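You operate a simulated robot arm through the tools that you are given. There is no shell and no other tool. Be economical: measure what you need, move in short steps, check, and stop when the job is done.

You are at the controls of a simulated two-armed robot. One attempt, no reset.

JOB
Strip the lamp housing and the stud strip for reuse.
Fine: hold each while you pull; red cap and orange stud into the small waste bin, housing and strip into the pink tote. Set down upright: blue lamp housing.
Where things are to end (x, y in the base frame): blue lamp housing within 0.06 m of [0.55, -0.65]; stud strip within 0.06 m of [0.55, -0.78].

The check looks at the end state, three seconds after you hand in, the way a careful person would. Anything else that was tipped, shoved, dropped, spilled or broken makes it a failure. A push-on lid holds only when it is set on centred and level and pressed home; a screw cap is set on level and turned clockwise until tight.

ROBOT AND FRAMES
Two 7-joint arms with two-finger parallel grippers on one trunk, on a base that drives. Base frame: it is fixed to the floor where the robot stands at the start and does not move with it; the origin is under the middle of the robot, x ahead of it, y to its left, z up; the surface under the hand at the start is at about z = 0.84. Units: m, degrees, N and s.
The left shoulder is at the start at [0.07, 0.156, 1.005], the right one opposite. Places, roughly: inside of the pink tote [0.5, -0.7, 0.8]. Payload 3.91 kg a hand.
The TCP of each hand is the grasp point between the finger pads, 0.03 m short of the fingertips. In the tool frame z runs along the fingers and y along their closing line. The gripper opens to 0.11 m. The fingers are 0.02 m wide and 0.01 m thick; the gripper's body (0.048 by 0.112 m) begins 0.055 m behind the TCP.
Orientation is that of the tool frame in the base frame, as a unit quaternion [x, y, z, w]. With the fingers straight down and closing along the base's y, the tool's x points along the base's -x, its y along +y and its z along -z.

CONTROLS
- The arms move only by the tool play_rows. It takes "left_targets", "right_targets" or both (then of equal length, played together; a hand with none holds still); each is a list of rows, each an object (a shift or turn left out is 0, a gripper value left out holds the last) with "dp": the shift along the tool's x, y, z in units of 300 mm (1.0 is 300 mm), a list of three; "delta_rot": the turn, a rotation vector about the tool's x, y, z in units of 90 degrees (1.0 is 90 degrees), a list of three; "claw": the finger opening in m, from 0 to 0.11. In form: [{"dp": [tx, ty, tz], "delta_rot": [ax, ay, az], "claw": claw}, ...]. A call has 1 to 10 rows; each row is the pose to reach, as a shift and turn from the pose commanded when the call began, along the tool's axes at that moment. A call with a number of a shift or a turn outside -1 to 1 is refused whole. Rows are played at 5 a second. More than 0.05 m and 8.6 degrees between two rows, or a gripper value outside its range, and nothing of the call is played. Where a pose cannot be reached the arm comes as near as it can. A force on the tool above 40 N (or 10 N above the force at the start of the call, whichever is more), or a blocked arm, ends the call early, and 0.2 s more pass. Each finger travels about 0.108 m/s and halts on what it meets, pressing with about 22 N; the grip force reading is that of the motor and also rises with nothing between the fingers. The clock runs only during rows and for 0.2 s after the last one: add rows that repeat a pose to give the fingers time. The reply holds the time, the measured pose of the TCP, the force on the tool along the base axes, the opening and the grip force, in the units named above and with some noise, with the torque about the TCP (base axes, N m) and any sound that the robot's microphone picked up.
- Cameras (640 x 400 px; columns grow to the right, rows downward): "scene" is now at [0.1267, -0.0507, 1.2393]; the picture's right is [-0.54, -0.84, 0.00], its down [-0.42, 0.27, -0.87] and it looks along [0.73, -0.47, -0.49] (base axes); focal length 248 px, centre (320, 200). "left" rides on the left gripper at [0.072, -0.017, -0.103] in its tool frame; the picture's right is [0.23, 0.97, 0.00], its down [-0.76, 0.18, -0.62] and it looks along [-0.61, 0.14, 0.78] (tool axes); focal length 222 px, centre (320, 200). "right" rides on the right gripper at [0.072, 0.017, -0.103] in its tool frame; the picture's right is [-0.23, 0.97, 0.00], its down [-0.76, -0.18, -0.62] and it looks along [-0.61, -0.14, 0.78] (tool axes); focal length 222 px, centre (320, 200). There is no depth. A picture from a camera that has moved, and an enlarged one, comes with that camera's place and axes in the base frame and with its lens.
- capture(camera): a new picture of that camera. No time passes.
- lift_body(by): slides the trunk up (or, below 0, down) by that many m; the arms and the scene camera ride with it, the base frame stays. It gives what a move gives, with no picture.
- steer(legs): drives the robot by 1 to 6 legs, each [ahead, left, turn to the left] in m, m and degrees, along the robot's own axes; the way and the turn of a leg run together, so that a leg with both is an arc; at most 1.5 m and 180 degrees a leg. The arms and the cameras ride along, it lands a little off, and it stops where it bumps. It gives what a move gives.
- head_to(pan, tilt): turns the head with the scene camera to pan (to the left, within 86 degrees either way) and tilt (down, from -29 to 69), counted from straight ahead of the robot. It gives what a move gives.
- close_up(camera, box): a new picture of the part [left, top, right, bottom] of that camera's present view, enlarged. No time passes.
- sign_off(): hands the job in; it is judged then, once.

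Go step by step. Nothing tells you exact positions but the pictures and the camera data: compare them with the known pose of the tool, close in by small moves and look again before you grip or let go. The budget is 120 turns and 92 pictures, counting those below and the enlarged ones. Unless the task says otherwise, let go and move clear before handing in, and close with one line.

The tools are called by a JSON object that holds its "op" and its "data". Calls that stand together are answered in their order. play_rows: Moves the arms, as the interface text tells. Its arguments: {"type":"object","properties":{"left_targets":{"type":"array"},"right_targets":{"type":"array"}},"required":[]} The other tools are called the same way: lift_body (by) slides the trunk up or down; steer (legs) drives the base; head_to (pan, tilt) turns the head that bears the scene camera; capture (camera) takes a picture; close_up (camera, box) takes an enlarged picture of a part of a camera's view; sign_off () hands the job in.

At the start:

```text
time: 0.0
left_position: [0.7334, -0.1047, 1.1417]
left_tcp_rot: [0.0, 1.0, 0.0, 0.0]
left_contact_force: [-1.0, 0.0, -1.3]
left_ft_torque: [-0.03, -0.02, -0.04]
left_finger_gap: 0.11
left_gripper_force: 0.0
right_position: [0.4462, -0.589, 1.1136]
right_tcp_rot: [0.0, 1.0, 0.0, 0.0]
right_contact_force: [-0.2, 0.0, 0.3]
right_ft_torque: [0.03, 0.01, 0.01]
right_finger_gap: 0.1099
right_gripper_force: 0.0
trunk travel left (down, up): [-0.45, 0.49]
robot x, y, heading: [0.0001, -0.0002, -0.0]
head pan, tilt: [-32.7, 29.6]
```

scene: 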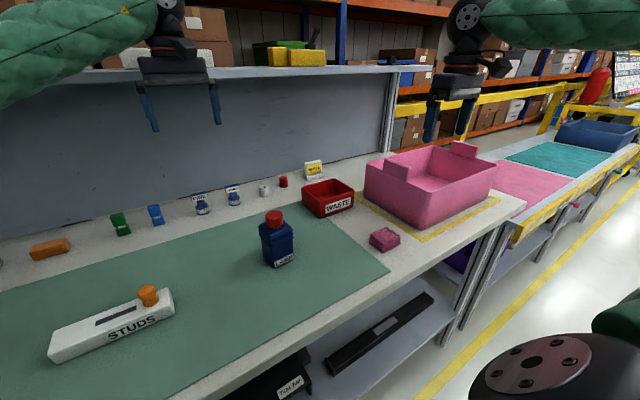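
right: 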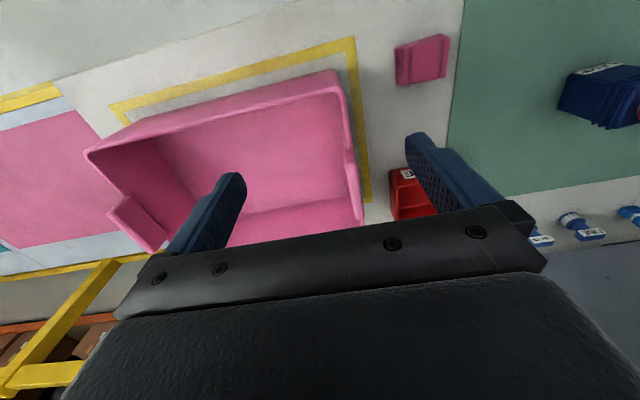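
left: 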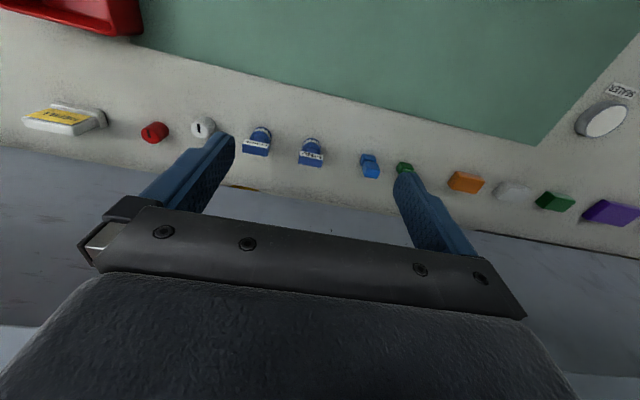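

The blue housing with its red cap stands near (0.53, -0.20), the strip with its orange stud near (0.53, 0.10), the waste bin near (0.65, -0.41) and the tote behind it. I'll enlarge these before moving.

{"op": "close_up", "data": {"camera": "scene", "box": [230, 150, 390, 280]}}

{"op": "close_up", "data": {"camera": "scene", "box": [30, 260, 200, 380]}}

{"op": "close_up", "data": {"camera": "scene", "box": [340, 120, 540, 260]}}

```text
3.08 times, centred on (310, 215) of scene
camera zoom: at [0.1267, -0.0507, 1.2393], right [-0.54, -0.84, 0.0], down [-0.42, 0.27, -0.87], along [0.73, -0.47, -0.49], focal length 763 px, centre (351, 154)
```

zoom: 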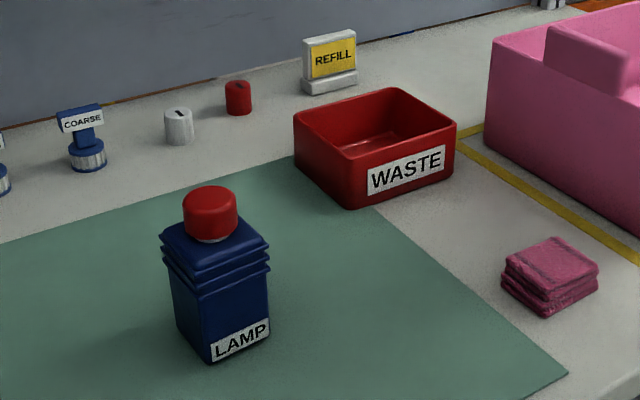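

```text
3.33 times, centred on (115, 320) of scene
camera zoom: at [0.1267, -0.0507, 1.2393], right [-0.54, -0.84, 0.0], down [-0.42, 0.27, -0.87], along [0.73, -0.47, -0.49], focal length 826 px, centre (1003, -200)
```

zoom: 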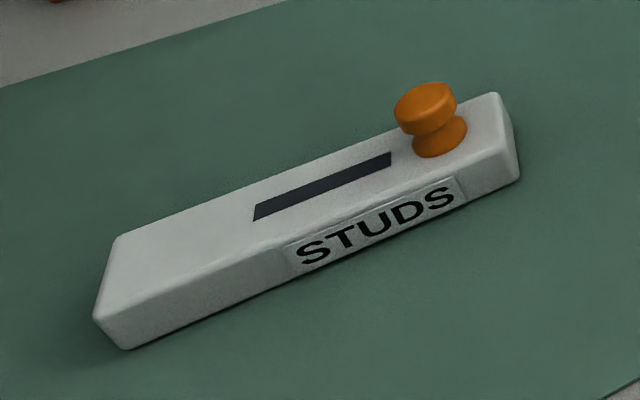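

```text
2.86 times, centred on (440, 190) of scene
camera zoom: at [0.1267, -0.0507, 1.2393], right [-0.54, -0.84, 0.0], down [-0.42, 0.27, -0.87], along [0.73, -0.47, -0.49], focal length 708 px, centre (-23, 229)
```

zoom: 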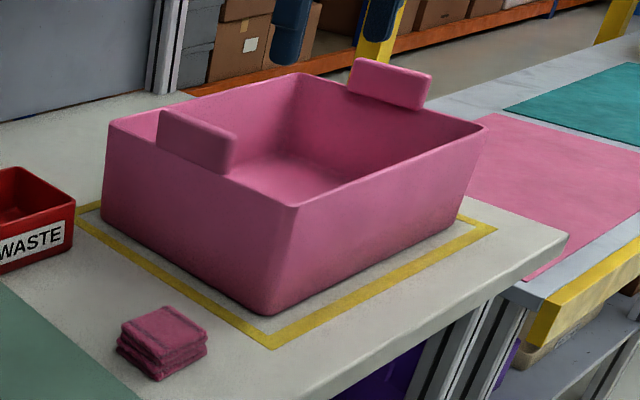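

The geometry is clear. The left hand will hold the housing low from its left side, and the right hand will pull the cap from above and carry it to the bin. First I turn the left hand, staying high.

{"op": "play_rows", "data": {"left_targets": [{"dp": [0.037, 0.067, 0], "delta_rot": [0, 0, -0.0944]}, {"dp": [0.073, 0.133, 0], "delta_rot": [0, 0, -0.1888]}, {"dp": [0.11, 0.2, 0], "delta_rot": [0, 0, -0.2832]}, {"dp": [0.147, 0.267, 0], "delta_rot": [0, 0, -0.3776]}, {"dp": [0.183, 0.333, 0], "delta_rot": [0, 0, -0.472]}, {"dp": [0.22, 0.4, 0], "delta_rot": [0, 0, -0.5664]}, {"dp": [0.257, 0.467, 0], "delta_rot": [0, 0, -0.6608]}, {"dp": [0.293, 0.533, 0], "delta_rot": [0, 0, -0.7552]}, {"dp": [0.33, 0.6, 0], "delta_rot": [0, 0, -0.8496]}, {"dp": [0.367, 0.667, 0], "delta_rot": [0, 0, -0.944]}]}}

```text
time: 2.2
left_position: [0.6208, 0.0955, 1.1402]
left_tcp_rot: [-0.676, 0.737, 0.0, 0.001]
left_contact_force: [0.4, 0.2, 0.4]
left_ft_torque: [0.04, -0.03, 0.01]
left_finger_gap: 0.11
left_gripper_force: 0.0
right_position: [0.4459, -0.5879, 1.114]
right_tcp_rot: [-0.001, 1.0, -0.001, 0.0]
right_contact_force: [-0.9, 0.1, -0.2]
right_ft_torque: [0.02, -0.04, -0.02]
right_finger_gap: 0.1098
right_gripper_force: 0.2
trunk travel left (down, up): [-0.45, 0.49]
robot x, y, heading: [0.0038, -0.0025, 0.1]
head pan, tilt: [-32.7, 29.6]
```

The yaw worked. Now I tilt the left fingers towards the housing side, 20° below level.

{"op": "play_rows", "data": {"left_targets": [{"delta_rot": [0, 0.078, 0]}, {"delta_rot": [0, 0.156, 0]}, {"delta_rot": [0, 0.233, 0]}, {"delta_rot": [0, 0.311, 0]}, {"delta_rot": [0, 0.389, 0]}, {"delta_rot": [0, 0.467, 0]}, {"delta_rot": [0, 0.544, 0]}, {"delta_rot": [0, 0.622, 0]}, {"delta_rot": [0, 0.7, 0]}, {"delta_rot": [0, 0.778, 0]}]}}

{"op": "capture", "data": {"camera": "scene"}}

{"op": "capture", "data": {"camera": "left"}}

```text
time: 4.2
left_position: [0.6886, 0.0459, 1.2013]
left_tcp_rot: [-0.557, 0.679, -0.329, -0.346]
left_contact_force: [-1.3, -0.7, 0.0]
left_ft_torque: [0.08, -0.04, 0.05]
left_finger_gap: 0.1101
left_gripper_force: 0.0
right_position: [0.422, -0.6072, 1.0146]
right_tcp_rot: [0.063, 0.992, 0.038, -0.097]
right_contact_force: [-2.9, 0.4, -2.6]
right_ft_torque: [-0.09, -0.22, 0.02]
right_finger_gap: 0.1103
right_gripper_force: 0.1
trunk travel left (down, up): [-0.45, 0.49]
robot x, y, heading: [0.097, 0.0471, -5.9]
head pan, tilt: [-32.7, 29.6]
stopped in row 9 (right hand): the arm was blocked; the commanded pose is now the measured one
```

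```text
85 pictures are left
camera scene: at [0.1798, -0.2536, 1.2329], right [-0.63, -0.76, -0.17], down [-0.36, 0.47, -0.8], along [0.69, -0.44, -0.57], focal length 248 px, centre (320, 200)
```

scene: 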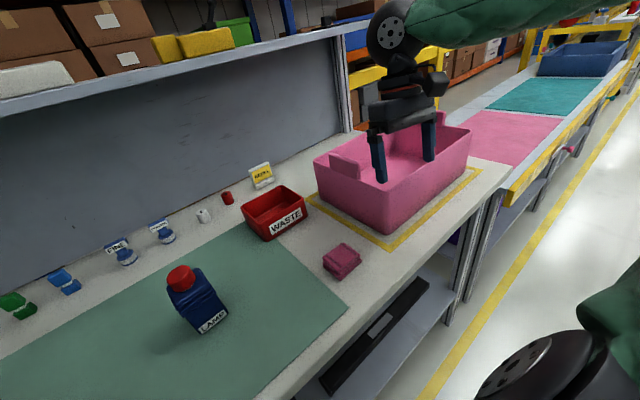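

```text
84 pictures are left
camera left: at [0.7061, 0.0899, 1.3179], right [-0.99, 0.04, 0.13], down [-0.01, 0.95, -0.31], along [-0.13, -0.31, -0.94], focal length 222 px, centre (320, 200)
```

left: 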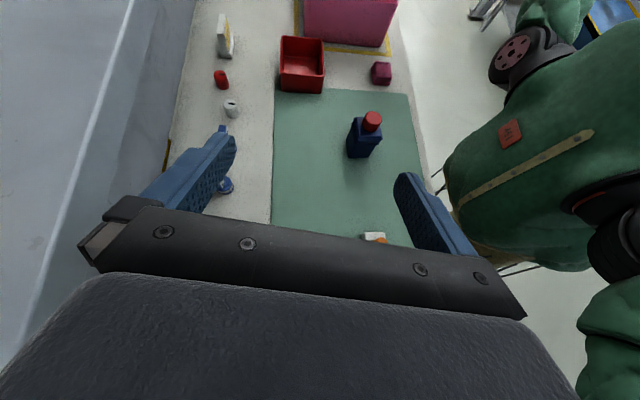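

Something pushed back: the robot's base has shifted and it leans to its right, so the left arm must be pressing on something. I back the tilt out at once.

{"op": "play_rows", "data": {"left_targets": [{"delta_rot": [0, -0.08, 0]}, {"delta_rot": [0, -0.16, 0]}, {"delta_rot": [0, -0.24, 0]}, {"delta_rot": [0, -0.24, 0]}]}}

{"op": "capture", "data": {"camera": "scene"}}

```text
time: 4.5
left_position: [0.7486, 0.1212, 1.2391]
left_tcp_rot: [-0.535, 0.676, -0.352, -0.365]
left_contact_force: [-1.9, -12.0, 20.8]
left_ft_torque: [1.69, -0.46, 0.09]
left_finger_gap: 0.1101
left_gripper_force: 0.1
right_position: [0.3985, -0.5154, 1.0072]
right_tcp_rot: [0.127, 0.981, 0.022, -0.141]
right_contact_force: [-0.9, 0.9, -0.5]
right_ft_torque: [0.01, -0.02, 0.05]
right_finger_gap: 0.1102
right_gripper_force: 0.1
trunk travel left (down, up): [-0.45, 0.49]
robot x, y, heading: [0.1266, 0.0386, -11.2]
head pan, tilt: [-32.7, 29.6]
stopped in row 1 (left hand): the arm was blocked; the commanded pose is now the measured one
```

```text
83 pictures are left
camera scene: at [0.1952, -0.2403, 1.2407], right [-0.69, -0.71, -0.15], down [-0.33, 0.48, -0.81], along [0.65, -0.51, -0.56], focal length 248 px, centre (320, 200)
```

scene: 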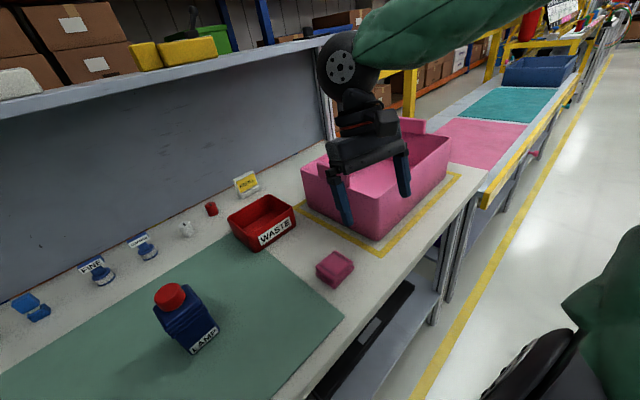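

The robot is still leaning and the left hand now feels contact. I look left to see what the arm is on.

{"op": "head_to", "data": {"pan": 30, "tilt": 15}}

{"op": "capture", "data": {"camera": "scene"}}

{"op": "capture", "data": {"camera": "left"}}

```text
time: 5.8
left_position: [0.7472, 0.1308, 1.2379]
left_tcp_rot: [-0.528, 0.676, -0.361, -0.366]
left_contact_force: [63.9, -11.3, 137.8]
left_ft_torque: [-4.56, -8.34, 1.65]
left_finger_gap: 0.1103
left_gripper_force: 0.5
right_position: [0.4014, -0.5082, 1.0199]
right_tcp_rot: [0.134, 0.98, 0.011, -0.144]
right_contact_force: [-0.2, -0.7, 0.2]
right_ft_torque: [-0.01, 0.0, 0.01]
right_finger_gap: 0.1102
right_gripper_force: 0.0
trunk travel left (down, up): [-0.45, 0.49]
robot x, y, heading: [0.1236, 0.0411, -11.1]
head pan, tilt: [30.0, 15.0]
```

```text
82 pictures are left
camera scene: at [0.2191, -0.1337, 1.28], right [0.32, -0.94, -0.13], down [-0.21, 0.07, -0.98], along [0.92, 0.34, -0.18], focal length 248 px, centre (320, 200)
```

scene: 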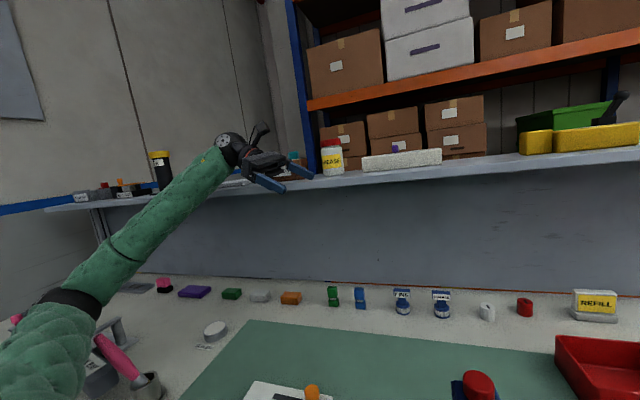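

```text
81 pictures are left
camera left: at [0.7624, 0.1841, 1.3492], right [-0.99, 0.08, 0.1], down [0.03, 0.92, -0.39], along [-0.12, -0.39, -0.91], focal length 222 px, centre (320, 200)
```

left: 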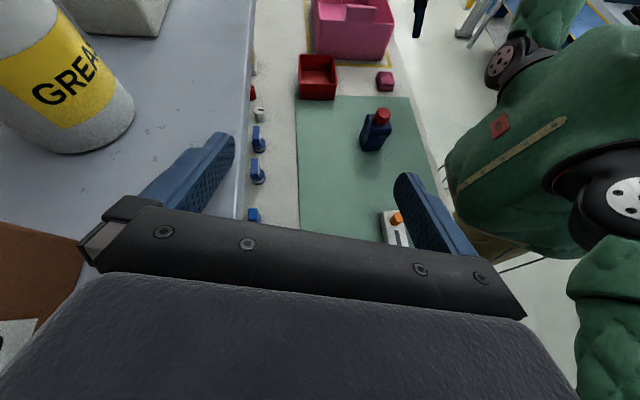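

The left hand is pressed against the overhead shelf edge, and the elbow may be on the bench. I look down-left at the elbow before choosing how to get free.

{"op": "head_to", "data": {"pan": 65, "tilt": 35}}

{"op": "capture", "data": {"camera": "scene"}}

```text
time: 6.9
left_position: [0.7476, 0.1302, 1.236]
left_tcp_rot: [-0.527, 0.675, -0.362, -0.367]
left_contact_force: [65.8, -15.8, 141.0]
left_ft_torque: [-4.79, -8.51, 1.36]
left_finger_gap: 0.1103
left_gripper_force: 0.7
right_position: [0.4018, -0.5095, 1.0186]
right_tcp_rot: [0.135, 0.98, 0.012, -0.143]
right_contact_force: [-0.3, 1.5, -0.1]
right_ft_torque: [-0.03, 0.0, 0.0]
right_finger_gap: 0.11
right_gripper_force: 0.1
trunk travel left (down, up): [-0.45, 0.49]
robot x, y, heading: [0.1272, 0.0375, -11.6]
head pan, tilt: [65.0, 35.0]
```

```text
80 pictures are left
camera scene: at [0.1839, -0.0876, 1.2533], right [0.81, -0.59, -0.06], down [-0.31, -0.33, -0.89], along [0.5, 0.74, -0.45], focal length 248 px, centre (320, 200)
```

scene: 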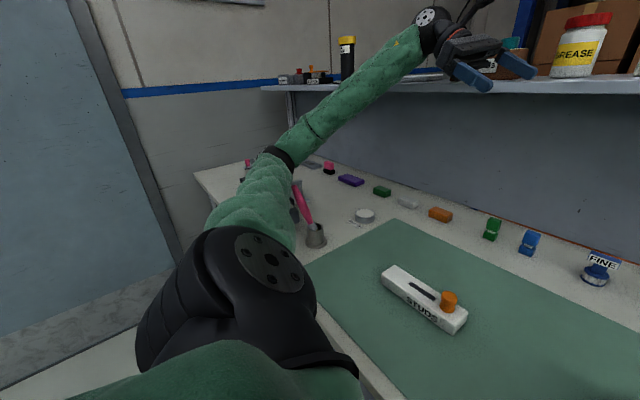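

The elbow sits low over the bench and the hand rests on the shelf edge. Raising the trunk should free both together.

{"op": "lift_body", "data": {"by": 0.06}}

{"op": "capture", "data": {"camera": "scene"}}

```text
time: 7.2
left_position: [0.7535, 0.2943, 1.265]
left_tcp_rot: [-0.545, 0.635, -0.408, -0.366]
left_contact_force: [2.5, -1.9, -1.1]
left_ft_torque: [-0.02, 0.03, -0.05]
left_finger_gap: 0.1099
left_gripper_force: 0.0
right_position: [0.429, -0.3936, 1.0047]
right_tcp_rot: [0.158, 0.969, 0.001, -0.188]
right_contact_force: [0.0, -2.1, -1.0]
right_ft_torque: [0.15, 0.13, -0.05]
right_finger_gap: 0.11
right_gripper_force: 0.1
trunk travel left (down, up): [-0.454, 0.486]
robot x, y, heading: [0.11, 0.0401, -9.3]
head pan, tilt: [65.0, 35.0]
stopped: the arm was blocked; the commanded pose is now the measured one
```

```text
79 pictures are left
camera scene: at [0.1915, -0.0599, 1.2503], right [0.83, -0.56, -0.06], down [-0.31, -0.36, -0.88], along [0.47, 0.75, -0.47], focal length 248 px, centre (320, 200)
```

scene: 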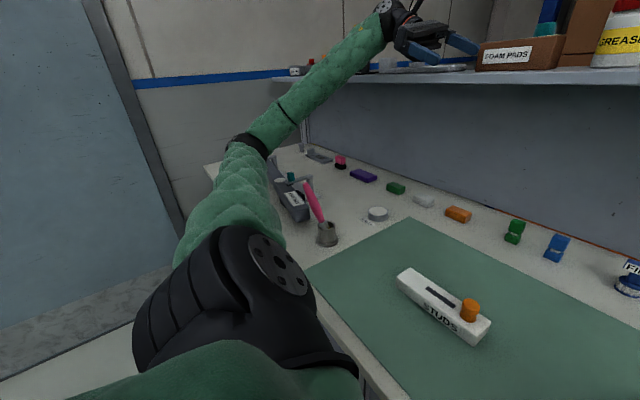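

Hand contact is gone but the robot hasn't settled. I hold still briefly to see whether it levels.

{"op": "play_rows", "data": {"left_targets": [{}, {}, {}]}}

{"op": "capture", "data": {"camera": "scene"}}

```text
time: 7.5
left_position: [0.7341, 0.5689, 1.2181]
left_tcp_rot: [-0.478, 0.596, -0.51, -0.395]
left_contact_force: [-69.6, 3.5, 295.3]
left_ft_torque: [-8.23, -18.5, -2.09]
left_finger_gap: 0.1094
left_gripper_force: 0.1
right_position: [0.4525, -0.1661, 1.0606]
right_tcp_rot: [0.156, 0.967, -0.075, -0.187]
right_contact_force: [5.3, -8.4, -0.1]
right_ft_torque: [0.61, 0.45, -0.26]
right_finger_gap: 0.1099
right_gripper_force: 0.2
trunk travel left (down, up): [-0.454, 0.486]
robot x, y, heading: [0.106, 0.0439, -7.6]
head pan, tilt: [65.0, 35.0]
stopped in row 1 (left hand): the arm was blocked; the commanded pose is now the measured one
```

```text
78 pictures are left
camera scene: at [0.205, 0.1665, 1.2411], right [0.84, -0.54, 0.02], down [-0.31, -0.52, -0.8], along [0.44, 0.66, -0.61], focal length 248 px, centre (320, 200)
```

scene: 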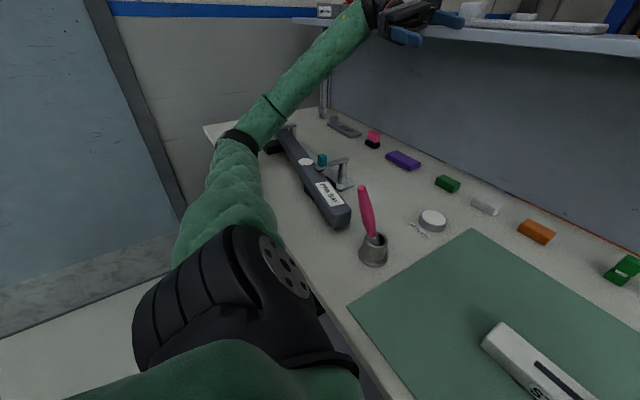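

The robot has rocked back the other way and caught itself on the shelf. I let it settle before anything else.

{"op": "play_rows", "data": {"left_targets": [{}, {}, {}, {}, {}]}}

{"op": "play_rows", "data": {"right_targets": [{}, {}, {}, {}, {}]}}

{"op": "capture", "data": {"camera": "scene"}}

{"op": "capture", "data": {"camera": "left"}}

```text
time: 7.8
left_position: [0.7355, 0.5059, 1.2194]
left_tcp_rot: [-0.517, 0.59, -0.493, -0.376]
left_contact_force: [-9.5, 1.4, 0.5]
left_ft_torque: [0.11, -0.14, 0.59]
left_finger_gap: 0.0914
left_gripper_force: 0.1
right_position: [0.4539, -0.2319, 1.0211]
right_tcp_rot: [0.142, 0.969, -0.063, -0.19]
right_contact_force: [1.3, -2.5, -1.5]
right_ft_torque: [0.12, 0.1, -0.05]
right_finger_gap: 0.11
right_gripper_force: 0.0
trunk travel left (down, up): [-0.454, 0.486]
robot x, y, heading: [0.1066, 0.058, -6.5]
head pan, tilt: [65.0, 35.0]
stopped in row 1 (left hand): the force on the tool passed its limit at 366 N (the readings are from after the stop); the commanded pose is now the measured one
```

```text
time: 8.0
left_position: [0.7333, 0.5087, 1.2225]
left_tcp_rot: [-0.511, 0.591, -0.496, -0.379]
left_contact_force: [-2.6, -1.4, 6.3]
left_ft_torque: [0.52, -0.11, 0.25]
left_finger_gap: 0.11
left_gripper_force: 0.1
right_position: [0.4504, -0.2298, 1.0289]
right_tcp_rot: [0.146, 0.969, -0.066, -0.187]
right_contact_force: [-0.7, 2.3, -0.1]
right_ft_torque: [-0.08, -0.01, 0.06]
right_finger_gap: 0.11
right_gripper_force: 0.1
trunk travel left (down, up): [-0.454, 0.486]
robot x, y, heading: [0.1061, 0.0501, -6.9]
head pan, tilt: [65.0, 35.0]
stopped in row 1 (left hand): the force on the tool passed its limit at 111 N (the readings are from after the stop); the commanded pose is now the measured one
```

```text
77 pictures are left
camera scene: at [0.1995, 0.1218, 1.233], right [0.85, -0.53, 0.0], down [-0.3, -0.49, -0.82], along [0.43, 0.69, -0.58], focal length 248 px, centre (320, 200)
```

scene: 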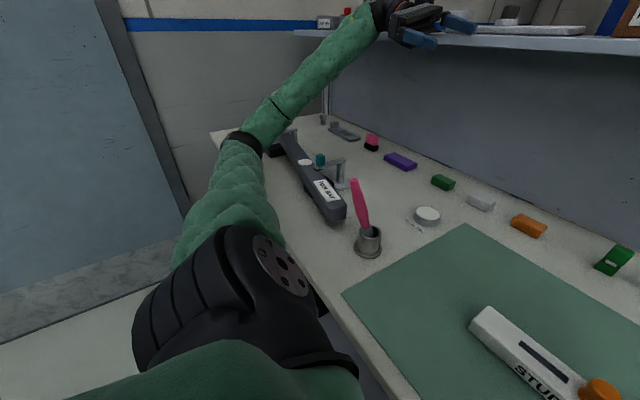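

```text
76 pictures are left
camera left: at [0.7295, 0.5918, 1.3169], right [-1.0, -0.07, 0.02], down [-0.07, 0.78, -0.63], along [0.03, -0.62, -0.78], focal length 222 px, centre (320, 200)
```

left: 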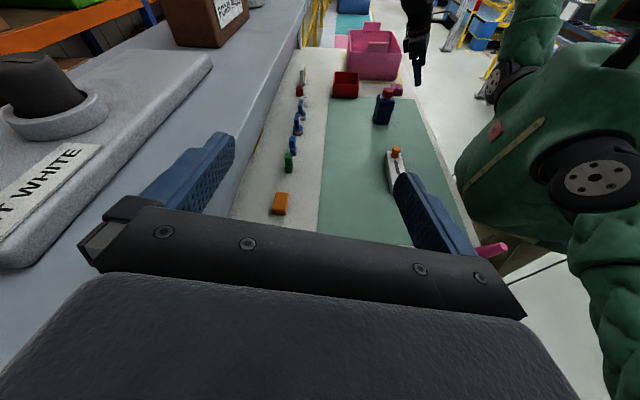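

The robot is upright again and the bench items look undisturbed. Now I ease the left hand up off the shelf and back towards the robot.

{"op": "play_rows", "data": {"left_targets": [{"dp": [0.06, -0.013, -0.015]}, {"dp": [0.127, -0.027, -0.03]}, {"dp": [0.15, 0.05, -0.03]}, {"dp": [0.17, 0.15, -0.04]}, {"dp": [0.19, 0.25, -0.05]}, {"dp": [0.2, 0.35, -0.06]}, {"dp": [0.22, 0.45, -0.07]}, {"dp": [0.24, 0.55, -0.07]}, {"dp": [0.26, 0.65, -0.08]}]}}

{"op": "capture", "data": {"camera": "scene"}}

```text
time: 10.2
left_position: [0.4714, 0.5031, 1.3214]
left_tcp_rot: [-0.564, 0.603, -0.48, -0.297]
left_contact_force: [0.0, 0.7, -0.5]
left_ft_torque: [0.01, 0.02, -0.04]
left_finger_gap: 0.1099
left_gripper_force: 0.1
right_position: [0.4496, -0.2239, 1.0341]
right_tcp_rot: [0.127, 0.972, -0.054, -0.187]
right_contact_force: [0.9, 0.7, -0.1]
right_ft_torque: [-0.04, 0.03, 0.02]
right_finger_gap: 0.1101
right_gripper_force: 0.2
trunk travel left (down, up): [-0.454, 0.486]
robot x, y, heading: [0.0993, 0.06, -4.9]
head pan, tilt: [65.0, 35.0]
stopped in row 9 (left hand): the arm was blocked; the commanded pose is now the measured one
```

```text
75 pictures are left
camera scene: at [0.1862, 0.1013, 1.243], right [0.87, -0.5, -0.01], down [-0.28, -0.48, -0.83], along [0.41, 0.72, -0.55], focal length 248 px, centre (320, 200)
```

scene: 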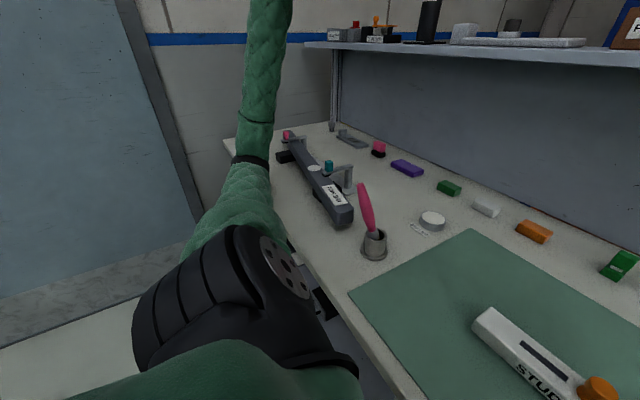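

The elbow still seems to be against the bench. The robot has crept about 0.1 m forward, so I back the base away to clear the arm.

{"op": "steer", "data": {"legs": [[-0.1, 0, 0]]}}

{"op": "capture", "data": {"camera": "scene"}}

```text
time: 11.4
left_position: [0.4484, 0.4806, 1.3198]
left_tcp_rot: [-0.537, 0.625, -0.466, -0.321]
left_contact_force: [1.8, -1.0, -1.0]
left_ft_torque: [0.0, 0.04, -0.08]
left_finger_gap: 0.1098
left_gripper_force: 0.0
right_position: [0.3619, -0.2431, 1.036]
right_tcp_rot: [0.172, 0.965, -0.056, -0.188]
right_contact_force: [0.5, -0.9, 0.3]
right_ft_torque: [0.11, -0.06, -0.02]
right_finger_gap: 0.1097
right_gripper_force: 0.1
trunk travel left (down, up): [-0.454, 0.486]
robot x, y, heading: [0.0364, 0.0672, -9.7]
head pan, tilt: [65.0, 35.0]
```

```text
74 pictures are left
camera scene: at [0.1302, 0.1141, 1.243], right [0.82, -0.57, 0.0], down [-0.32, -0.46, -0.83], along [0.47, 0.68, -0.56], focal length 248 px, centre (320, 200)
```

scene: 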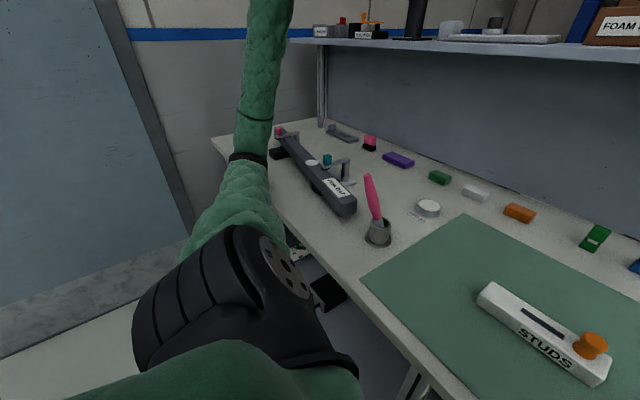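

The arm is clear of the bench, and the base landed turned. I bring the base back to its start pose and look again.

{"op": "steer", "data": {"legs": [[-0.06, 0, 0], [0, -0.06, 9.7]]}}

{"op": "head_to", "data": {"pan": 0, "tilt": 40}}

{"op": "capture", "data": {"camera": "scene"}}

```text
time: 13.0
left_position: [0.2958, 0.5111, 1.304]
left_tcp_rot: [0.584, -0.574, 0.499, 0.282]
left_contact_force: [-3.0, 0.9, 0.3]
left_ft_torque: [0.0, -0.09, 0.28]
left_finger_gap: 0.11
left_gripper_force: 0.0
right_position: [0.3363, -0.22, 1.0328]
right_tcp_rot: [0.09, 0.977, -0.08, -0.176]
right_contact_force: [-1.5, 1.2, 1.2]
right_ft_torque: [-0.03, -0.24, 0.09]
right_finger_gap: 0.1099
right_gripper_force: 0.0
trunk travel left (down, up): [-0.454, 0.486]
robot x, y, heading: [-0.03, 0.0143, -0.2]
head pan, tilt: [65.0, 35.0]
```

```text
time: 14.4
left_position: [0.3099, 0.5077, 1.3057]
left_tcp_rot: [0.589, -0.572, 0.496, 0.283]
left_contact_force: [0.0, -0.3, -1.0]
left_ft_torque: [0.02, 0.05, -0.02]
left_finger_gap: 0.1099
left_gripper_force: 0.1
right_position: [0.3478, -0.2231, 1.0319]
right_tcp_rot: [0.088, 0.976, -0.079, -0.183]
right_contact_force: [0.4, 1.5, -0.3]
right_ft_torque: [0.0, -0.02, 0.02]
right_finger_gap: 0.1098
right_gripper_force: 0.1
trunk travel left (down, up): [-0.454, 0.486]
robot x, y, heading: [-0.0299, 0.0081, -0.2]
head pan, tilt: [0.0, 40.0]
```

```text
73 pictures are left
camera scene: at [0.1068, 0.0113, 1.2271], right [0.0, -1.0, 0.0], down [-0.64, 0.0, -0.77], along [0.77, 0.0, -0.64], focal length 248 px, centre (320, 200)
```

scene: 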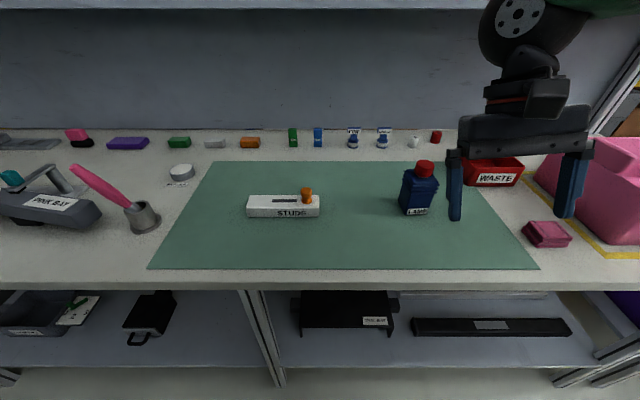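

Nothing on the bench has toppled, and the housing and strip are where they were. I back off from the bench and shift right, so I can restore the left arm's posture in free space.

{"op": "steer", "data": {"legs": [[-0.22, 0, 0], [0, -0.26, 0]]}}

{"op": "capture", "data": {"camera": "scene"}}

```text
time: 17.6
left_position: [0.0891, 0.2392, 1.3053]
left_tcp_rot: [0.587, -0.575, 0.494, 0.285]
left_contact_force: [-0.2, 0.1, 0.2]
left_ft_torque: [0.02, -0.02, 0.02]
left_finger_gap: 0.1103
left_gripper_force: 0.0
right_position: [0.124, -0.4914, 1.0307]
right_tcp_rot: [0.091, 0.976, -0.078, -0.184]
right_contact_force: [0.0, 0.4, -0.2]
right_ft_torque: [0.01, 0.01, -0.01]
right_finger_gap: 0.1099
right_gripper_force: 0.1
trunk travel left (down, up): [-0.454, 0.486]
robot x, y, heading: [-0.252, -0.2501, -0.6]
head pan, tilt: [0.0, 40.0]
```

```text
72 pictures are left
camera scene: at [-0.1169, -0.2556, 1.227], right [-0.01, -1.0, 0.0], down [-0.64, 0.0, -0.77], along [0.77, 0.0, -0.64], focal length 248 px, centre (320, 200)
```

scene: 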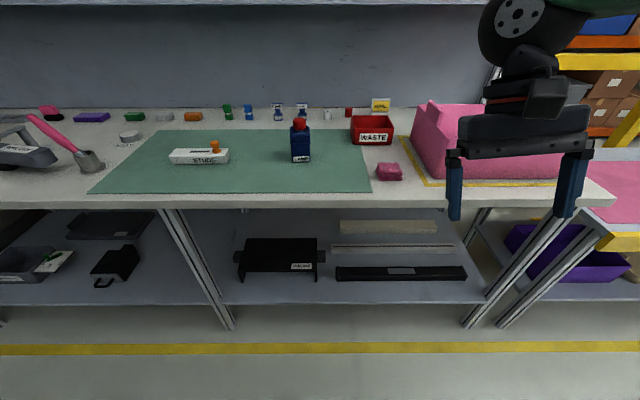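

There is open space here. I untilt the left hand while bringing it forward of the body.

{"op": "play_rows", "data": {"left_targets": [{"dp": [-0.015, -0.053, 0.092], "delta_rot": [0, -0.078, 0]}, {"dp": [-0.03, -0.106, 0.183], "delta_rot": [0, -0.156, 0]}, {"dp": [-0.046, -0.159, 0.275], "delta_rot": [0, -0.233, 0]}, {"dp": [-0.061, -0.212, 0.367], "delta_rot": [0, -0.311, 0]}, {"dp": [-0.076, -0.265, 0.458], "delta_rot": [0, -0.389, 0]}, {"dp": [-0.092, -0.318, 0.55], "delta_rot": [0, -0.467, 0]}, {"dp": [-0.107, -0.371, 0.642], "delta_rot": [0, -0.544, 0]}, {"dp": [-0.122, -0.424, 0.733], "delta_rot": [0, -0.622, 0]}, {"dp": [-0.138, -0.477, 0.825], "delta_rot": [0, -0.7, 0]}, {"dp": [-0.153, -0.53, 0.917], "delta_rot": [0, -0.778, 0]}]}}

```text
time: 19.8
left_position: [0.3185, 0.0358, 1.2039]
left_tcp_rot: [0.764, -0.634, 0.066, -0.097]
left_contact_force: [0.8, -0.6, 0.0]
left_ft_torque: [0.01, 0.01, 0.0]
left_finger_gap: 0.1102
left_gripper_force: 0.1
right_position: [0.1237, -0.4924, 1.0309]
right_tcp_rot: [0.091, 0.976, -0.076, -0.184]
right_contact_force: [0.1, -1.0, 0.5]
right_ft_torque: [0.02, 0.0, -0.01]
right_finger_gap: 0.1097
right_gripper_force: 0.0
trunk travel left (down, up): [-0.454, 0.486]
robot x, y, heading: [-0.2501, -0.2519, -0.1]
head pan, tilt: [0.0, 40.0]
```

The left arm is back in an easy posture. I rotate it towards a 45° forward-pitched pose closing along y, and square the right hand straight down.

{"op": "play_rows", "data": {"left_targets": [{"delta_rot": [0.0276, -0.0182, 0.0872]}, {"delta_rot": [0.0552, -0.0364, 0.1744]}, {"delta_rot": [0.0828, -0.0546, 0.2616]}, {"delta_rot": [0.1104, -0.0728, 0.3488]}, {"delta_rot": [0.138, -0.091, 0.436]}, {"delta_rot": [0.1656, -0.1092, 0.5232]}, {"delta_rot": [0.1932, -0.1274, 0.6104]}, {"delta_rot": [0.2208, -0.1456, 0.6976]}, {"delta_rot": [0.2484, -0.1638, 0.7848]}, {"delta_rot": [0.276, -0.182, 0.872]}], "right_targets": [{"dp": [-0.039, 0.004, -0.037], "delta_rot": [-0.0098, -0.0236, -0.0117]}, {"dp": [-0.078, 0.008, -0.074], "delta_rot": [-0.0196, -0.0472, -0.0234]}, {"dp": [-0.117, 0.012, -0.111], "delta_rot": [-0.0294, -0.0708, -0.0351]}, {"dp": [-0.156, 0.016, -0.148], "delta_rot": [-0.0392, -0.0944, -0.0468]}, {"dp": [-0.195, 0.02, -0.185], "delta_rot": [-0.049, -0.118, -0.0585]}, {"dp": [-0.234, 0.023, -0.223], "delta_rot": [-0.0588, -0.1416, -0.0702]}, {"dp": [-0.273, 0.027, -0.26], "delta_rot": [-0.0686, -0.1652, -0.0819]}, {"dp": [-0.312, 0.031, -0.297], "delta_rot": [-0.0784, -0.1888, -0.0936]}, {"dp": [-0.351, 0.035, -0.334], "delta_rot": [-0.0882, -0.2124, -0.1053]}, {"dp": [-0.39, 0.039, -0.371], "delta_rot": [-0.098, -0.236, -0.117]}]}}

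{"op": "play_rows", "data": {"left_targets": [{"delta_rot": [0.02, -0.013, 0.065]}, {"delta_rot": [0.04, -0.027, 0.13]}, {"delta_rot": [0.062, -0.041, 0.196]}]}}

```text
time: 22.0
left_position: [0.3181, 0.0403, 1.2033]
left_tcp_rot: [-0.161, 0.923, -0.018, 0.348]
left_contact_force: [-0.5, -0.2, 0.6]
left_ft_torque: [-0.02, 0.02, -0.01]
left_finger_gap: 0.1099
left_gripper_force: 0.1
right_position: [0.2721, -0.4898, 1.0917]
right_tcp_rot: [-0.001, 1.0, -0.002, 0.001]
right_contact_force: [-0.1, 0.3, -1.1]
right_ft_torque: [-0.01, 0.01, -0.01]
right_finger_gap: 0.1103
right_gripper_force: 0.2
trunk travel left (down, up): [-0.454, 0.486]
robot x, y, heading: [-0.2527, -0.2525, -0.4]
head pan, tilt: [0.0, 40.0]
```

```text
time: 22.8
left_position: [0.3171, 0.0414, 1.2037]
left_tcp_rot: [-0.002, 0.924, -0.002, 0.383]
left_contact_force: [-0.5, 0.5, 0.5]
left_ft_torque: [-0.02, 0.01, 0.02]
left_finger_gap: 0.11
left_gripper_force: 0.1
right_position: [0.2725, -0.4883, 1.0923]
right_tcp_rot: [-0.001, 1.0, -0.001, -0.001]
right_contact_force: [-0.1, 0.0, 0.0]
right_ft_torque: [-0.01, -0.01, 0.01]
right_finger_gap: 0.1099
right_gripper_force: 0.1
trunk travel left (down, up): [-0.454, 0.486]
robot x, y, heading: [-0.2495, -0.2506, -0.1]
head pan, tilt: [0.0, 40.0]
```

Both hands are now in the postures I want. I drive back in to the bench, standing between the housing and the bin.

{"op": "steer", "data": {"legs": [[0.25, 0, 0]]}}

{"op": "head_to", "data": {"pan": 0, "tilt": 45}}

{"op": "capture", "data": {"camera": "scene"}}

```text
time: 24.6
left_position: [0.5692, 0.0392, 1.203]
left_tcp_rot: [-0.002, 0.924, -0.002, 0.383]
left_contact_force: [0.3, 0.4, 0.5]
left_ft_torque: [0.04, 0.03, -0.02]
left_finger_gap: 0.1104
left_gripper_force: 0.1
right_position: [0.5251, -0.4912, 1.0908]
right_tcp_rot: [-0.001, 1.0, -0.002, 0.0]
right_contact_force: [-0.2, 1.0, 0.4]
right_ft_torque: [0.01, 0.03, 0.04]
right_finger_gap: 0.11
right_gripper_force: 0.1
trunk travel left (down, up): [-0.454, 0.486]
robot x, y, heading: [0.0005, -0.2557, -0.3]
head pan, tilt: [0.0, 40.0]
```

```text
time: 25.2
left_position: [0.5681, 0.0389, 1.2042]
left_tcp_rot: [-0.002, 0.923, -0.003, 0.384]
left_contact_force: [-0.5, -0.2, -0.2]
left_ft_torque: [-0.02, 0.01, -0.01]
left_finger_gap: 0.11
left_gripper_force: 0.0
right_position: [0.5232, -0.4908, 1.0924]
right_tcp_rot: [-0.001, 1.0, -0.002, 0.0]
right_contact_force: [-0.8, 0.0, -0.4]
right_ft_torque: [-0.02, -0.04, -0.01]
right_finger_gap: 0.1101
right_gripper_force: 0.0
trunk travel left (down, up): [-0.454, 0.486]
robot x, y, heading: [-0.0044, -0.2541, -0.3]
head pan, tilt: [0.0, 45.0]
```

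```text
71 pictures are left
camera scene: at [0.1293, -0.2556, 1.2198], right [0.0, -1.0, 0.0], down [-0.71, 0.0, -0.71], along [0.71, 0.0, -0.71], focal length 248 px, centre (320, 200)
```

scene: 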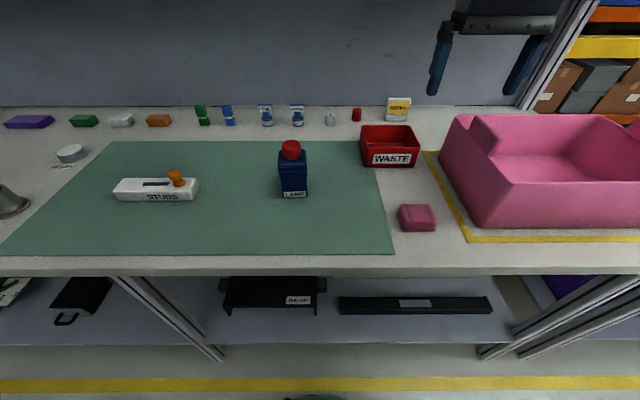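

A clear view of everything. I enlarge the housing and the tote for measurements.

{"op": "close_up", "data": {"camera": "scene", "box": [256, 130, 336, 210]}}

{"op": "close_up", "data": {"camera": "scene", "box": [350, 100, 640, 260]}}

```text
5.00 times, centred on (296, 170) of scene
camera zoom: at [0.1293, -0.2556, 1.2198], right [0.0, -1.0, 0.0], down [-0.71, 0.0, -0.71], along [0.71, 0.0, -0.71], focal length 1240 px, centre (440, 350)
```

zoom: 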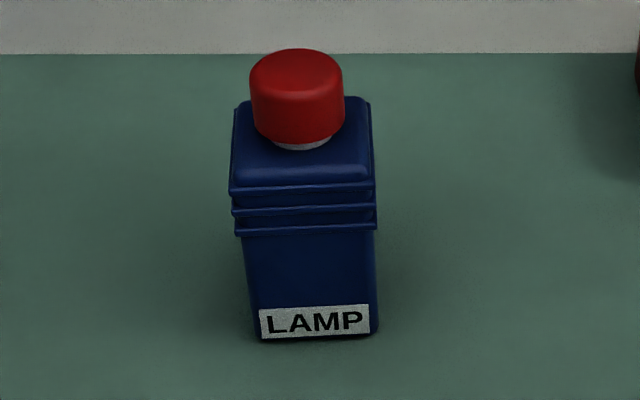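

```text
2.21 times, centred on (495, 180) of scene
camera zoom: at [0.1293, -0.2556, 1.2198], right [0.0, -1.0, 0.0], down [-0.71, 0.0, -0.71], along [0.71, 0.0, -0.71], focal length 547 px, centre (-66, 244)
```

zoom: 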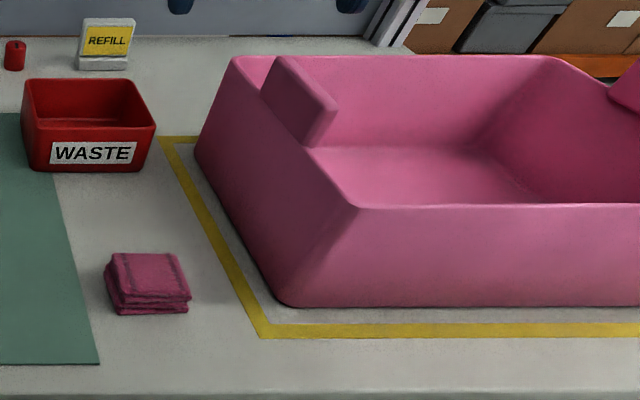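

Housing centre is about (0.546, -0.203), plain sides z 0.84–0.89, cap z 0.935–0.957. I step the base back a little for comfortable arm postures, then line the left hand up in front of the housing.

{"op": "steer", "data": {"legs": [[-0.13, 0, 0.3]]}}

{"op": "play_rows", "data": {"left_targets": [{"dp": [0.027, -0.081, 0.022], "delta_rot": [0, -0.0167, 0]}, {"dp": [0.054, -0.161, 0.044], "delta_rot": [0, -0.0334, 0]}, {"dp": [0.081, -0.242, 0.066], "delta_rot": [0, -0.05, 0]}, {"dp": [0.108, -0.323, 0.088], "delta_rot": [0, -0.0667, 0]}, {"dp": [0.135, -0.404, 0.11], "delta_rot": [0, -0.0833, 0]}, {"dp": [0.162, -0.484, 0.132], "delta_rot": [0, -0.1, 0]}, {"dp": [0.189, -0.565, 0.154], "delta_rot": [0, -0.1167, 0]}, {"dp": [0.216, -0.646, 0.176], "delta_rot": [0, -0.1333, 0]}, {"dp": [0.243, -0.726, 0.198], "delta_rot": [0, -0.15, 0]}, {"dp": [0.27, -0.807, 0.22], "delta_rot": [0, -0.1667, 0]}]}}

{"op": "capture", "data": {"camera": "scene"}}

```text
time: 26.5
left_position: [0.4322, 0.0393, 1.2037]
left_tcp_rot: [-0.003, 0.923, -0.002, 0.385]
left_contact_force: [-0.3, 0.2, -0.6]
left_ft_torque: [0.0, -0.03, 0.03]
left_finger_gap: 0.1097
left_gripper_force: 0.0
right_position: [0.3882, -0.4894, 1.0922]
right_tcp_rot: [-0.001, 1.0, -0.002, 0.001]
right_contact_force: [-0.1, -0.1, 0.0]
right_ft_torque: [-0.02, -0.05, -0.03]
right_finger_gap: 0.11
right_gripper_force: 0.0
trunk travel left (down, up): [-0.454, 0.486]
robot x, y, heading: [-0.1362, -0.2518, -0.2]
head pan, tilt: [0.0, 45.0]
```

```text
time: 28.7
left_position: [0.4279, -0.2032, 1.1008]
left_tcp_rot: [-0.004, 0.866, -0.001, 0.5]
left_contact_force: [0.2, -0.1, -0.1]
left_ft_torque: [0.0, 0.01, -0.01]
left_finger_gap: 0.1097
left_gripper_force: 0.1
right_position: [0.3921, -0.4901, 1.0907]
right_tcp_rot: [-0.001, 1.0, -0.002, -0.001]
right_contact_force: [0.1, 0.1, 0.1]
right_ft_torque: [-0.05, 0.01, -0.03]
right_finger_gap: 0.1097
right_gripper_force: 0.1
trunk travel left (down, up): [-0.454, 0.486]
robot x, y, heading: [-0.134, -0.256, 0.3]
head pan, tilt: [0.0, 45.0]
```

```text
68 pictures are left
camera scene: at [-0.0013, -0.2548, 1.2195], right [0.0, -1.0, 0.0], down [-0.71, 0.0, -0.71], along [0.71, 0.0, -0.71], focal length 248 px, centre (320, 200)
```

scene: 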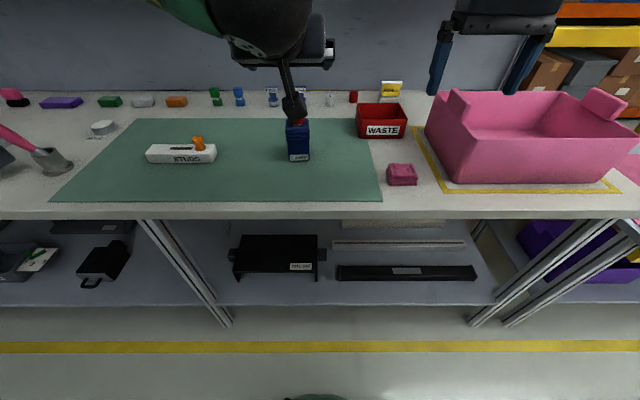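

The left arm is in a comfortable pose and all is clear. I lower it to the pre-grasp point in front of the housing and look through its own camera.

{"op": "play_rows", "data": {"left_targets": [{"dp": [0.08, 0, 0.048]}, {"dp": [0.161, 0, 0.097]}, {"dp": [0.241, 0, 0.145]}, {"dp": [0.322, 0, 0.193]}, {"dp": [0.403, 0, 0.242]}, {"dp": [0.483, 0, 0.29]}]}}

{"op": "capture", "data": {"camera": "left"}}

{"op": "capture", "data": {"camera": "scene"}}

```text
time: 30.1
left_position: [0.4434, -0.2083, 0.9351]
left_tcp_rot: [-0.005, 0.866, 0.0, 0.5]
left_contact_force: [0.3, 0.2, 0.3]
left_ft_torque: [0.04, -0.02, 0.01]
left_finger_gap: 0.11
left_gripper_force: 0.2
left hand out of reach, approached as far as the arm can: row 4, 5, 6
right_position: [0.3913, -0.4881, 1.0905]
right_tcp_rot: [-0.002, 1.0, -0.002, 0.0]
right_contact_force: [-0.3, 0.4, 0.2]
right_ft_torque: [0.0, 0.0, 0.0]
right_finger_gap: 0.1097
right_gripper_force: 0.1
trunk travel left (down, up): [-0.454, 0.486]
robot x, y, heading: [-0.1363, -0.2521, -0.2]
head pan, tilt: [0.0, 45.0]
```

```text
67 pictures are left
camera left: at [0.3173, -0.2265, 0.9212], right [-0.12, 0.97, -0.2], down [-0.16, 0.18, 0.97], along [0.98, 0.15, 0.13], focal length 222 px, centre (320, 200)
```

left: 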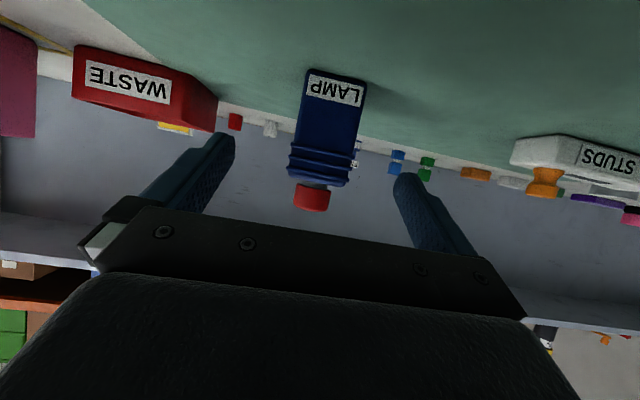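

```text
66 pictures are left
camera scene: at [-0.0027, -0.2547, 1.2197], right [0.0, -1.0, 0.0], down [-0.71, 0.0, -0.71], along [0.71, 0.0, -0.71], focal length 248 px, centre (320, 200)
```

scene: 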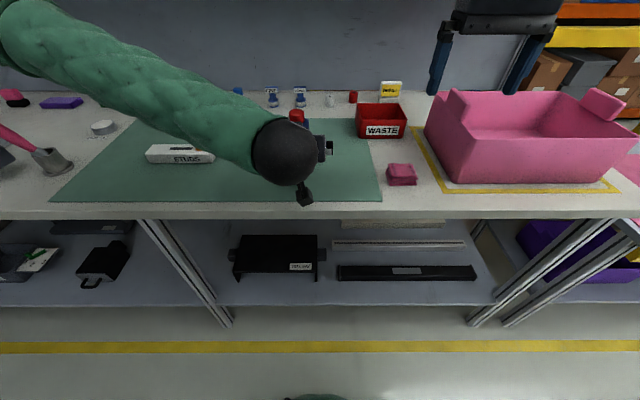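

The housing sits centred between the left fingers. I advance most of the way and check.

{"op": "play_rows", "data": {"left_targets": [{"dp": [0, 0, 0.05]}, {"dp": [0, 0, 0.1]}, {"dp": [0, 0, 0.15]}, {"dp": [0, 0, 0.2]}, {"dp": [0, 0, 0.233]}]}}

{"op": "capture", "data": {"camera": "left"}}

```text
time: 31.3
left_position: [0.5057, -0.2082, 0.8998]
left_tcp_rot: [-0.003, 0.866, -0.003, 0.5]
left_contact_force: [-0.6, 1.0, 0.3]
left_ft_torque: [-0.01, -0.02, 0.01]
left_finger_gap: 0.1098
left_gripper_force: 0.0
right_position: [0.3908, -0.49, 1.0911]
right_tcp_rot: [-0.001, 1.0, -0.001, -0.001]
right_contact_force: [-0.7, 0.6, -0.5]
right_ft_torque: [-0.04, 0.0, 0.0]
right_finger_gap: 0.1098
right_gripper_force: 0.0
trunk travel left (down, up): [-0.454, 0.486]
robot x, y, heading: [-0.1357, -0.2493, -0.2]
head pan, tilt: [0.0, 45.0]
```

```text
65 pictures are left
camera left: at [0.3794, -0.2252, 0.888], right [-0.12, 0.97, -0.2], down [-0.16, 0.18, 0.97], along [0.98, 0.15, 0.13], focal length 222 px, centre (320, 200)
```

left: 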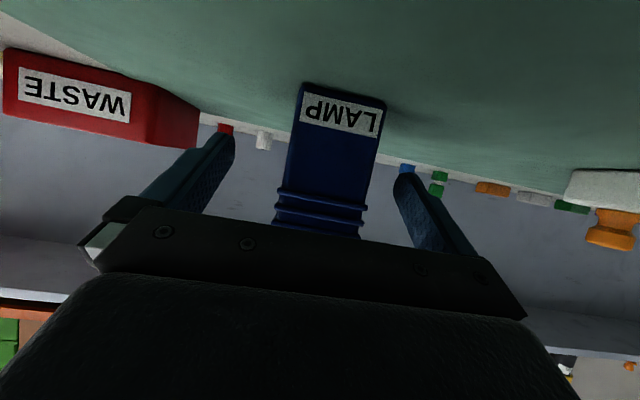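

The housing is about 7 mm left of the hand's centre line. I correct that and move to the grasp depth without closing yet.

{"op": "play_rows", "data": {"left_targets": [{"dp": [0.01, 0.023, 0.03]}, {"dp": [0.02, 0.023, 0.08]}, {"dp": [0.027, 0.023, 0.127]}, {"dp": [0.027, 0.023, 0.127]}]}}

{"op": "capture", "data": {"camera": "left"}}

```text
time: 32.3
left_position: [0.5345, -0.1977, 0.8749]
left_tcp_rot: [-0.003, 0.866, -0.002, 0.5]
left_contact_force: [-0.1, 0.2, 0.0]
left_ft_torque: [0.0, -0.04, 0.02]
left_finger_gap: 0.11
left_gripper_force: 0.1
left hand out of reach, approached as far as the arm can: row 3, 4
right_position: [0.3912, -0.4897, 1.0913]
right_tcp_rot: [0.0, 1.0, -0.002, -0.001]
right_contact_force: [-0.7, 0.6, 0.2]
right_ft_torque: [-0.01, 0.01, 0.04]
right_finger_gap: 0.1098
right_gripper_force: 0.0
trunk travel left (down, up): [-0.454, 0.486]
robot x, y, heading: [-0.135, -0.2563, 0.1]
head pan, tilt: [0.0, 45.0]
```

```text
64 pictures are left
camera left: at [0.4079, -0.2154, 0.8625], right [-0.12, 0.97, -0.2], down [-0.16, 0.18, 0.97], along [0.98, 0.14, 0.13], focal length 222 px, centre (320, 200)
```

left: 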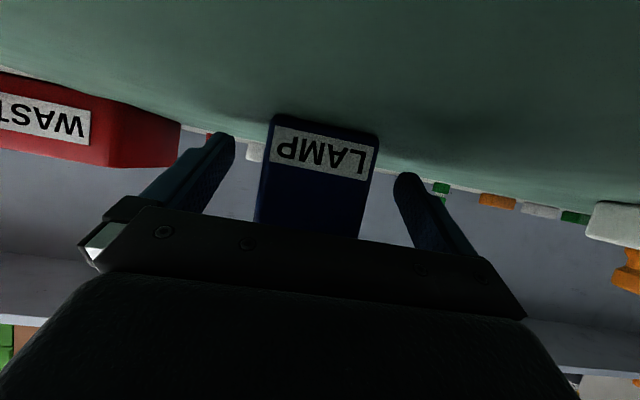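

Well centred. I close the left hand on the plain part of the housing.

{"op": "play_rows", "data": {"left_targets": [{"claw": 0.07}, {"claw": 0.06}, {"claw": 0.04}, {"claw": 0.03}, {"claw": 0.03}]}}

{"op": "close_up", "data": {"camera": "scene", "box": [230, 80, 390, 210]}}

```text
time: 33.5
left_position: [0.5335, -0.1971, 0.8752]
left_tcp_rot: [-0.003, 0.866, -0.002, 0.5]
left_contact_force: [0.3, 0.2, 0.5]
left_ft_torque: [0.1, -0.02, -0.02]
left_finger_gap: 0.0538
left_gripper_force: 22.4
right_position: [0.3909, -0.4903, 1.0916]
right_tcp_rot: [-0.001, 1.0, -0.001, 0.0]
right_contact_force: [-0.6, -0.7, -0.5]
right_ft_torque: [-0.01, 0.01, 0.01]
right_finger_gap: 0.1103
right_gripper_force: 0.1
trunk travel left (down, up): [-0.454, 0.486]
robot x, y, heading: [-0.1355, -0.2514, -0.2]
head pan, tilt: [0.0, 45.0]
```

```text
3.08 times, centred on (310, 145) of scene
camera zoom: at [-0.0032, -0.2549, 1.2197], right [0.0, -1.0, 0.0], down [-0.71, 0.0, -0.71], along [0.71, 0.0, -0.71], focal length 763 px, centre (351, 369)
```

zoom: 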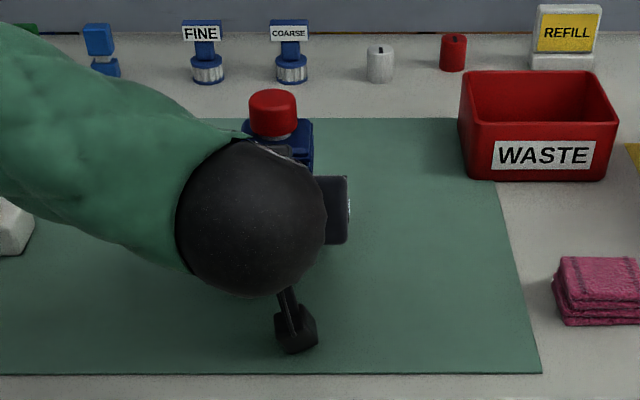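

The grip on the housing is firm at 54 mm. Now the right hand goes above the cap, at about (0.546, -0.197).

{"op": "play_rows", "data": {"right_targets": [{"dp": [-0.052, 0.098, 0]}, {"dp": [-0.103, 0.195, 0]}, {"dp": [-0.155, 0.293, 0]}, {"dp": [-0.207, 0.391, 0]}, {"dp": [-0.259, 0.489, 0]}, {"dp": [-0.31, 0.586, 0]}, {"dp": [-0.362, 0.684, 0]}, {"dp": [-0.414, 0.782, 0], "claw": 0.09}, {"dp": [-0.465, 0.879, 0], "claw": 0.075}, {"dp": [-0.517, 0.977, 0], "claw": 0.07}]}}

{"op": "capture", "data": {"camera": "right"}}

{"op": "capture", "data": {"camera": "scene"}}

```text
time: 35.7
left_position: [0.535, -0.197, 0.874]
left_tcp_rot: [-0.002, 0.866, -0.002, 0.5]
left_contact_force: [2.0, 0.4, 2.2]
left_ft_torque: [0.11, -0.13, 0.0]
left_finger_gap: 0.0539
left_gripper_force: 22.0
right_position: [0.5238, -0.2955, 1.087]
right_tcp_rot: [-0.001, 1.0, -0.002, -0.001]
right_contact_force: [0.2, -0.3, -0.4]
right_ft_torque: [0.02, 0.02, 0.0]
right_finger_gap: 0.07
right_gripper_force: 0.0
right hand out of reach, approached as far as the arm can: row 7, 8, 9, 10
trunk travel left (down, up): [-0.454, 0.486]
robot x, y, heading: [-0.1334, -0.2557, -0.2]
head pan, tilt: [0.0, 45.0]
```

```text
62 pictures are left
camera right: at [0.4519, -0.2777, 1.1892], right [0.23, 0.97, 0.0], down [0.76, -0.17, 0.62], along [0.61, -0.14, -0.78], focal length 222 px, centre (320, 200)
```

right: 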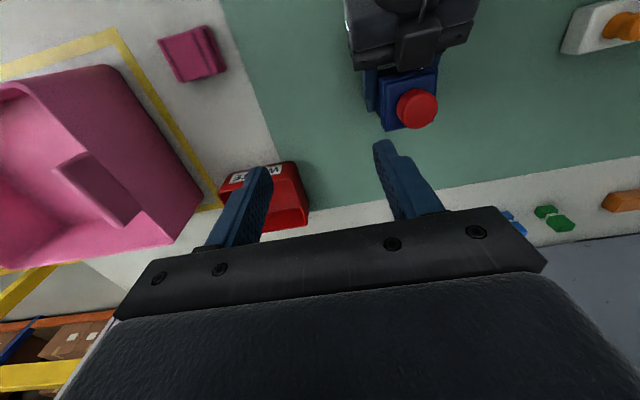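

```text
61 pictures are left
camera scene: at [-0.0013, -0.2558, 1.2195], right [0.0, -1.0, 0.0], down [-0.71, 0.0, -0.71], along [0.71, 0.0, -0.71], focal length 248 px, centre (320, 200)
```

scene: 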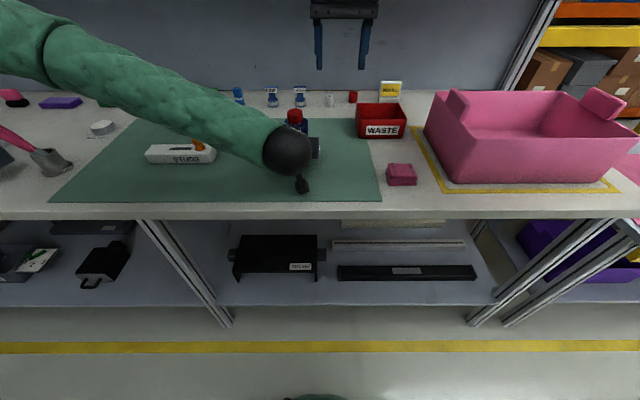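

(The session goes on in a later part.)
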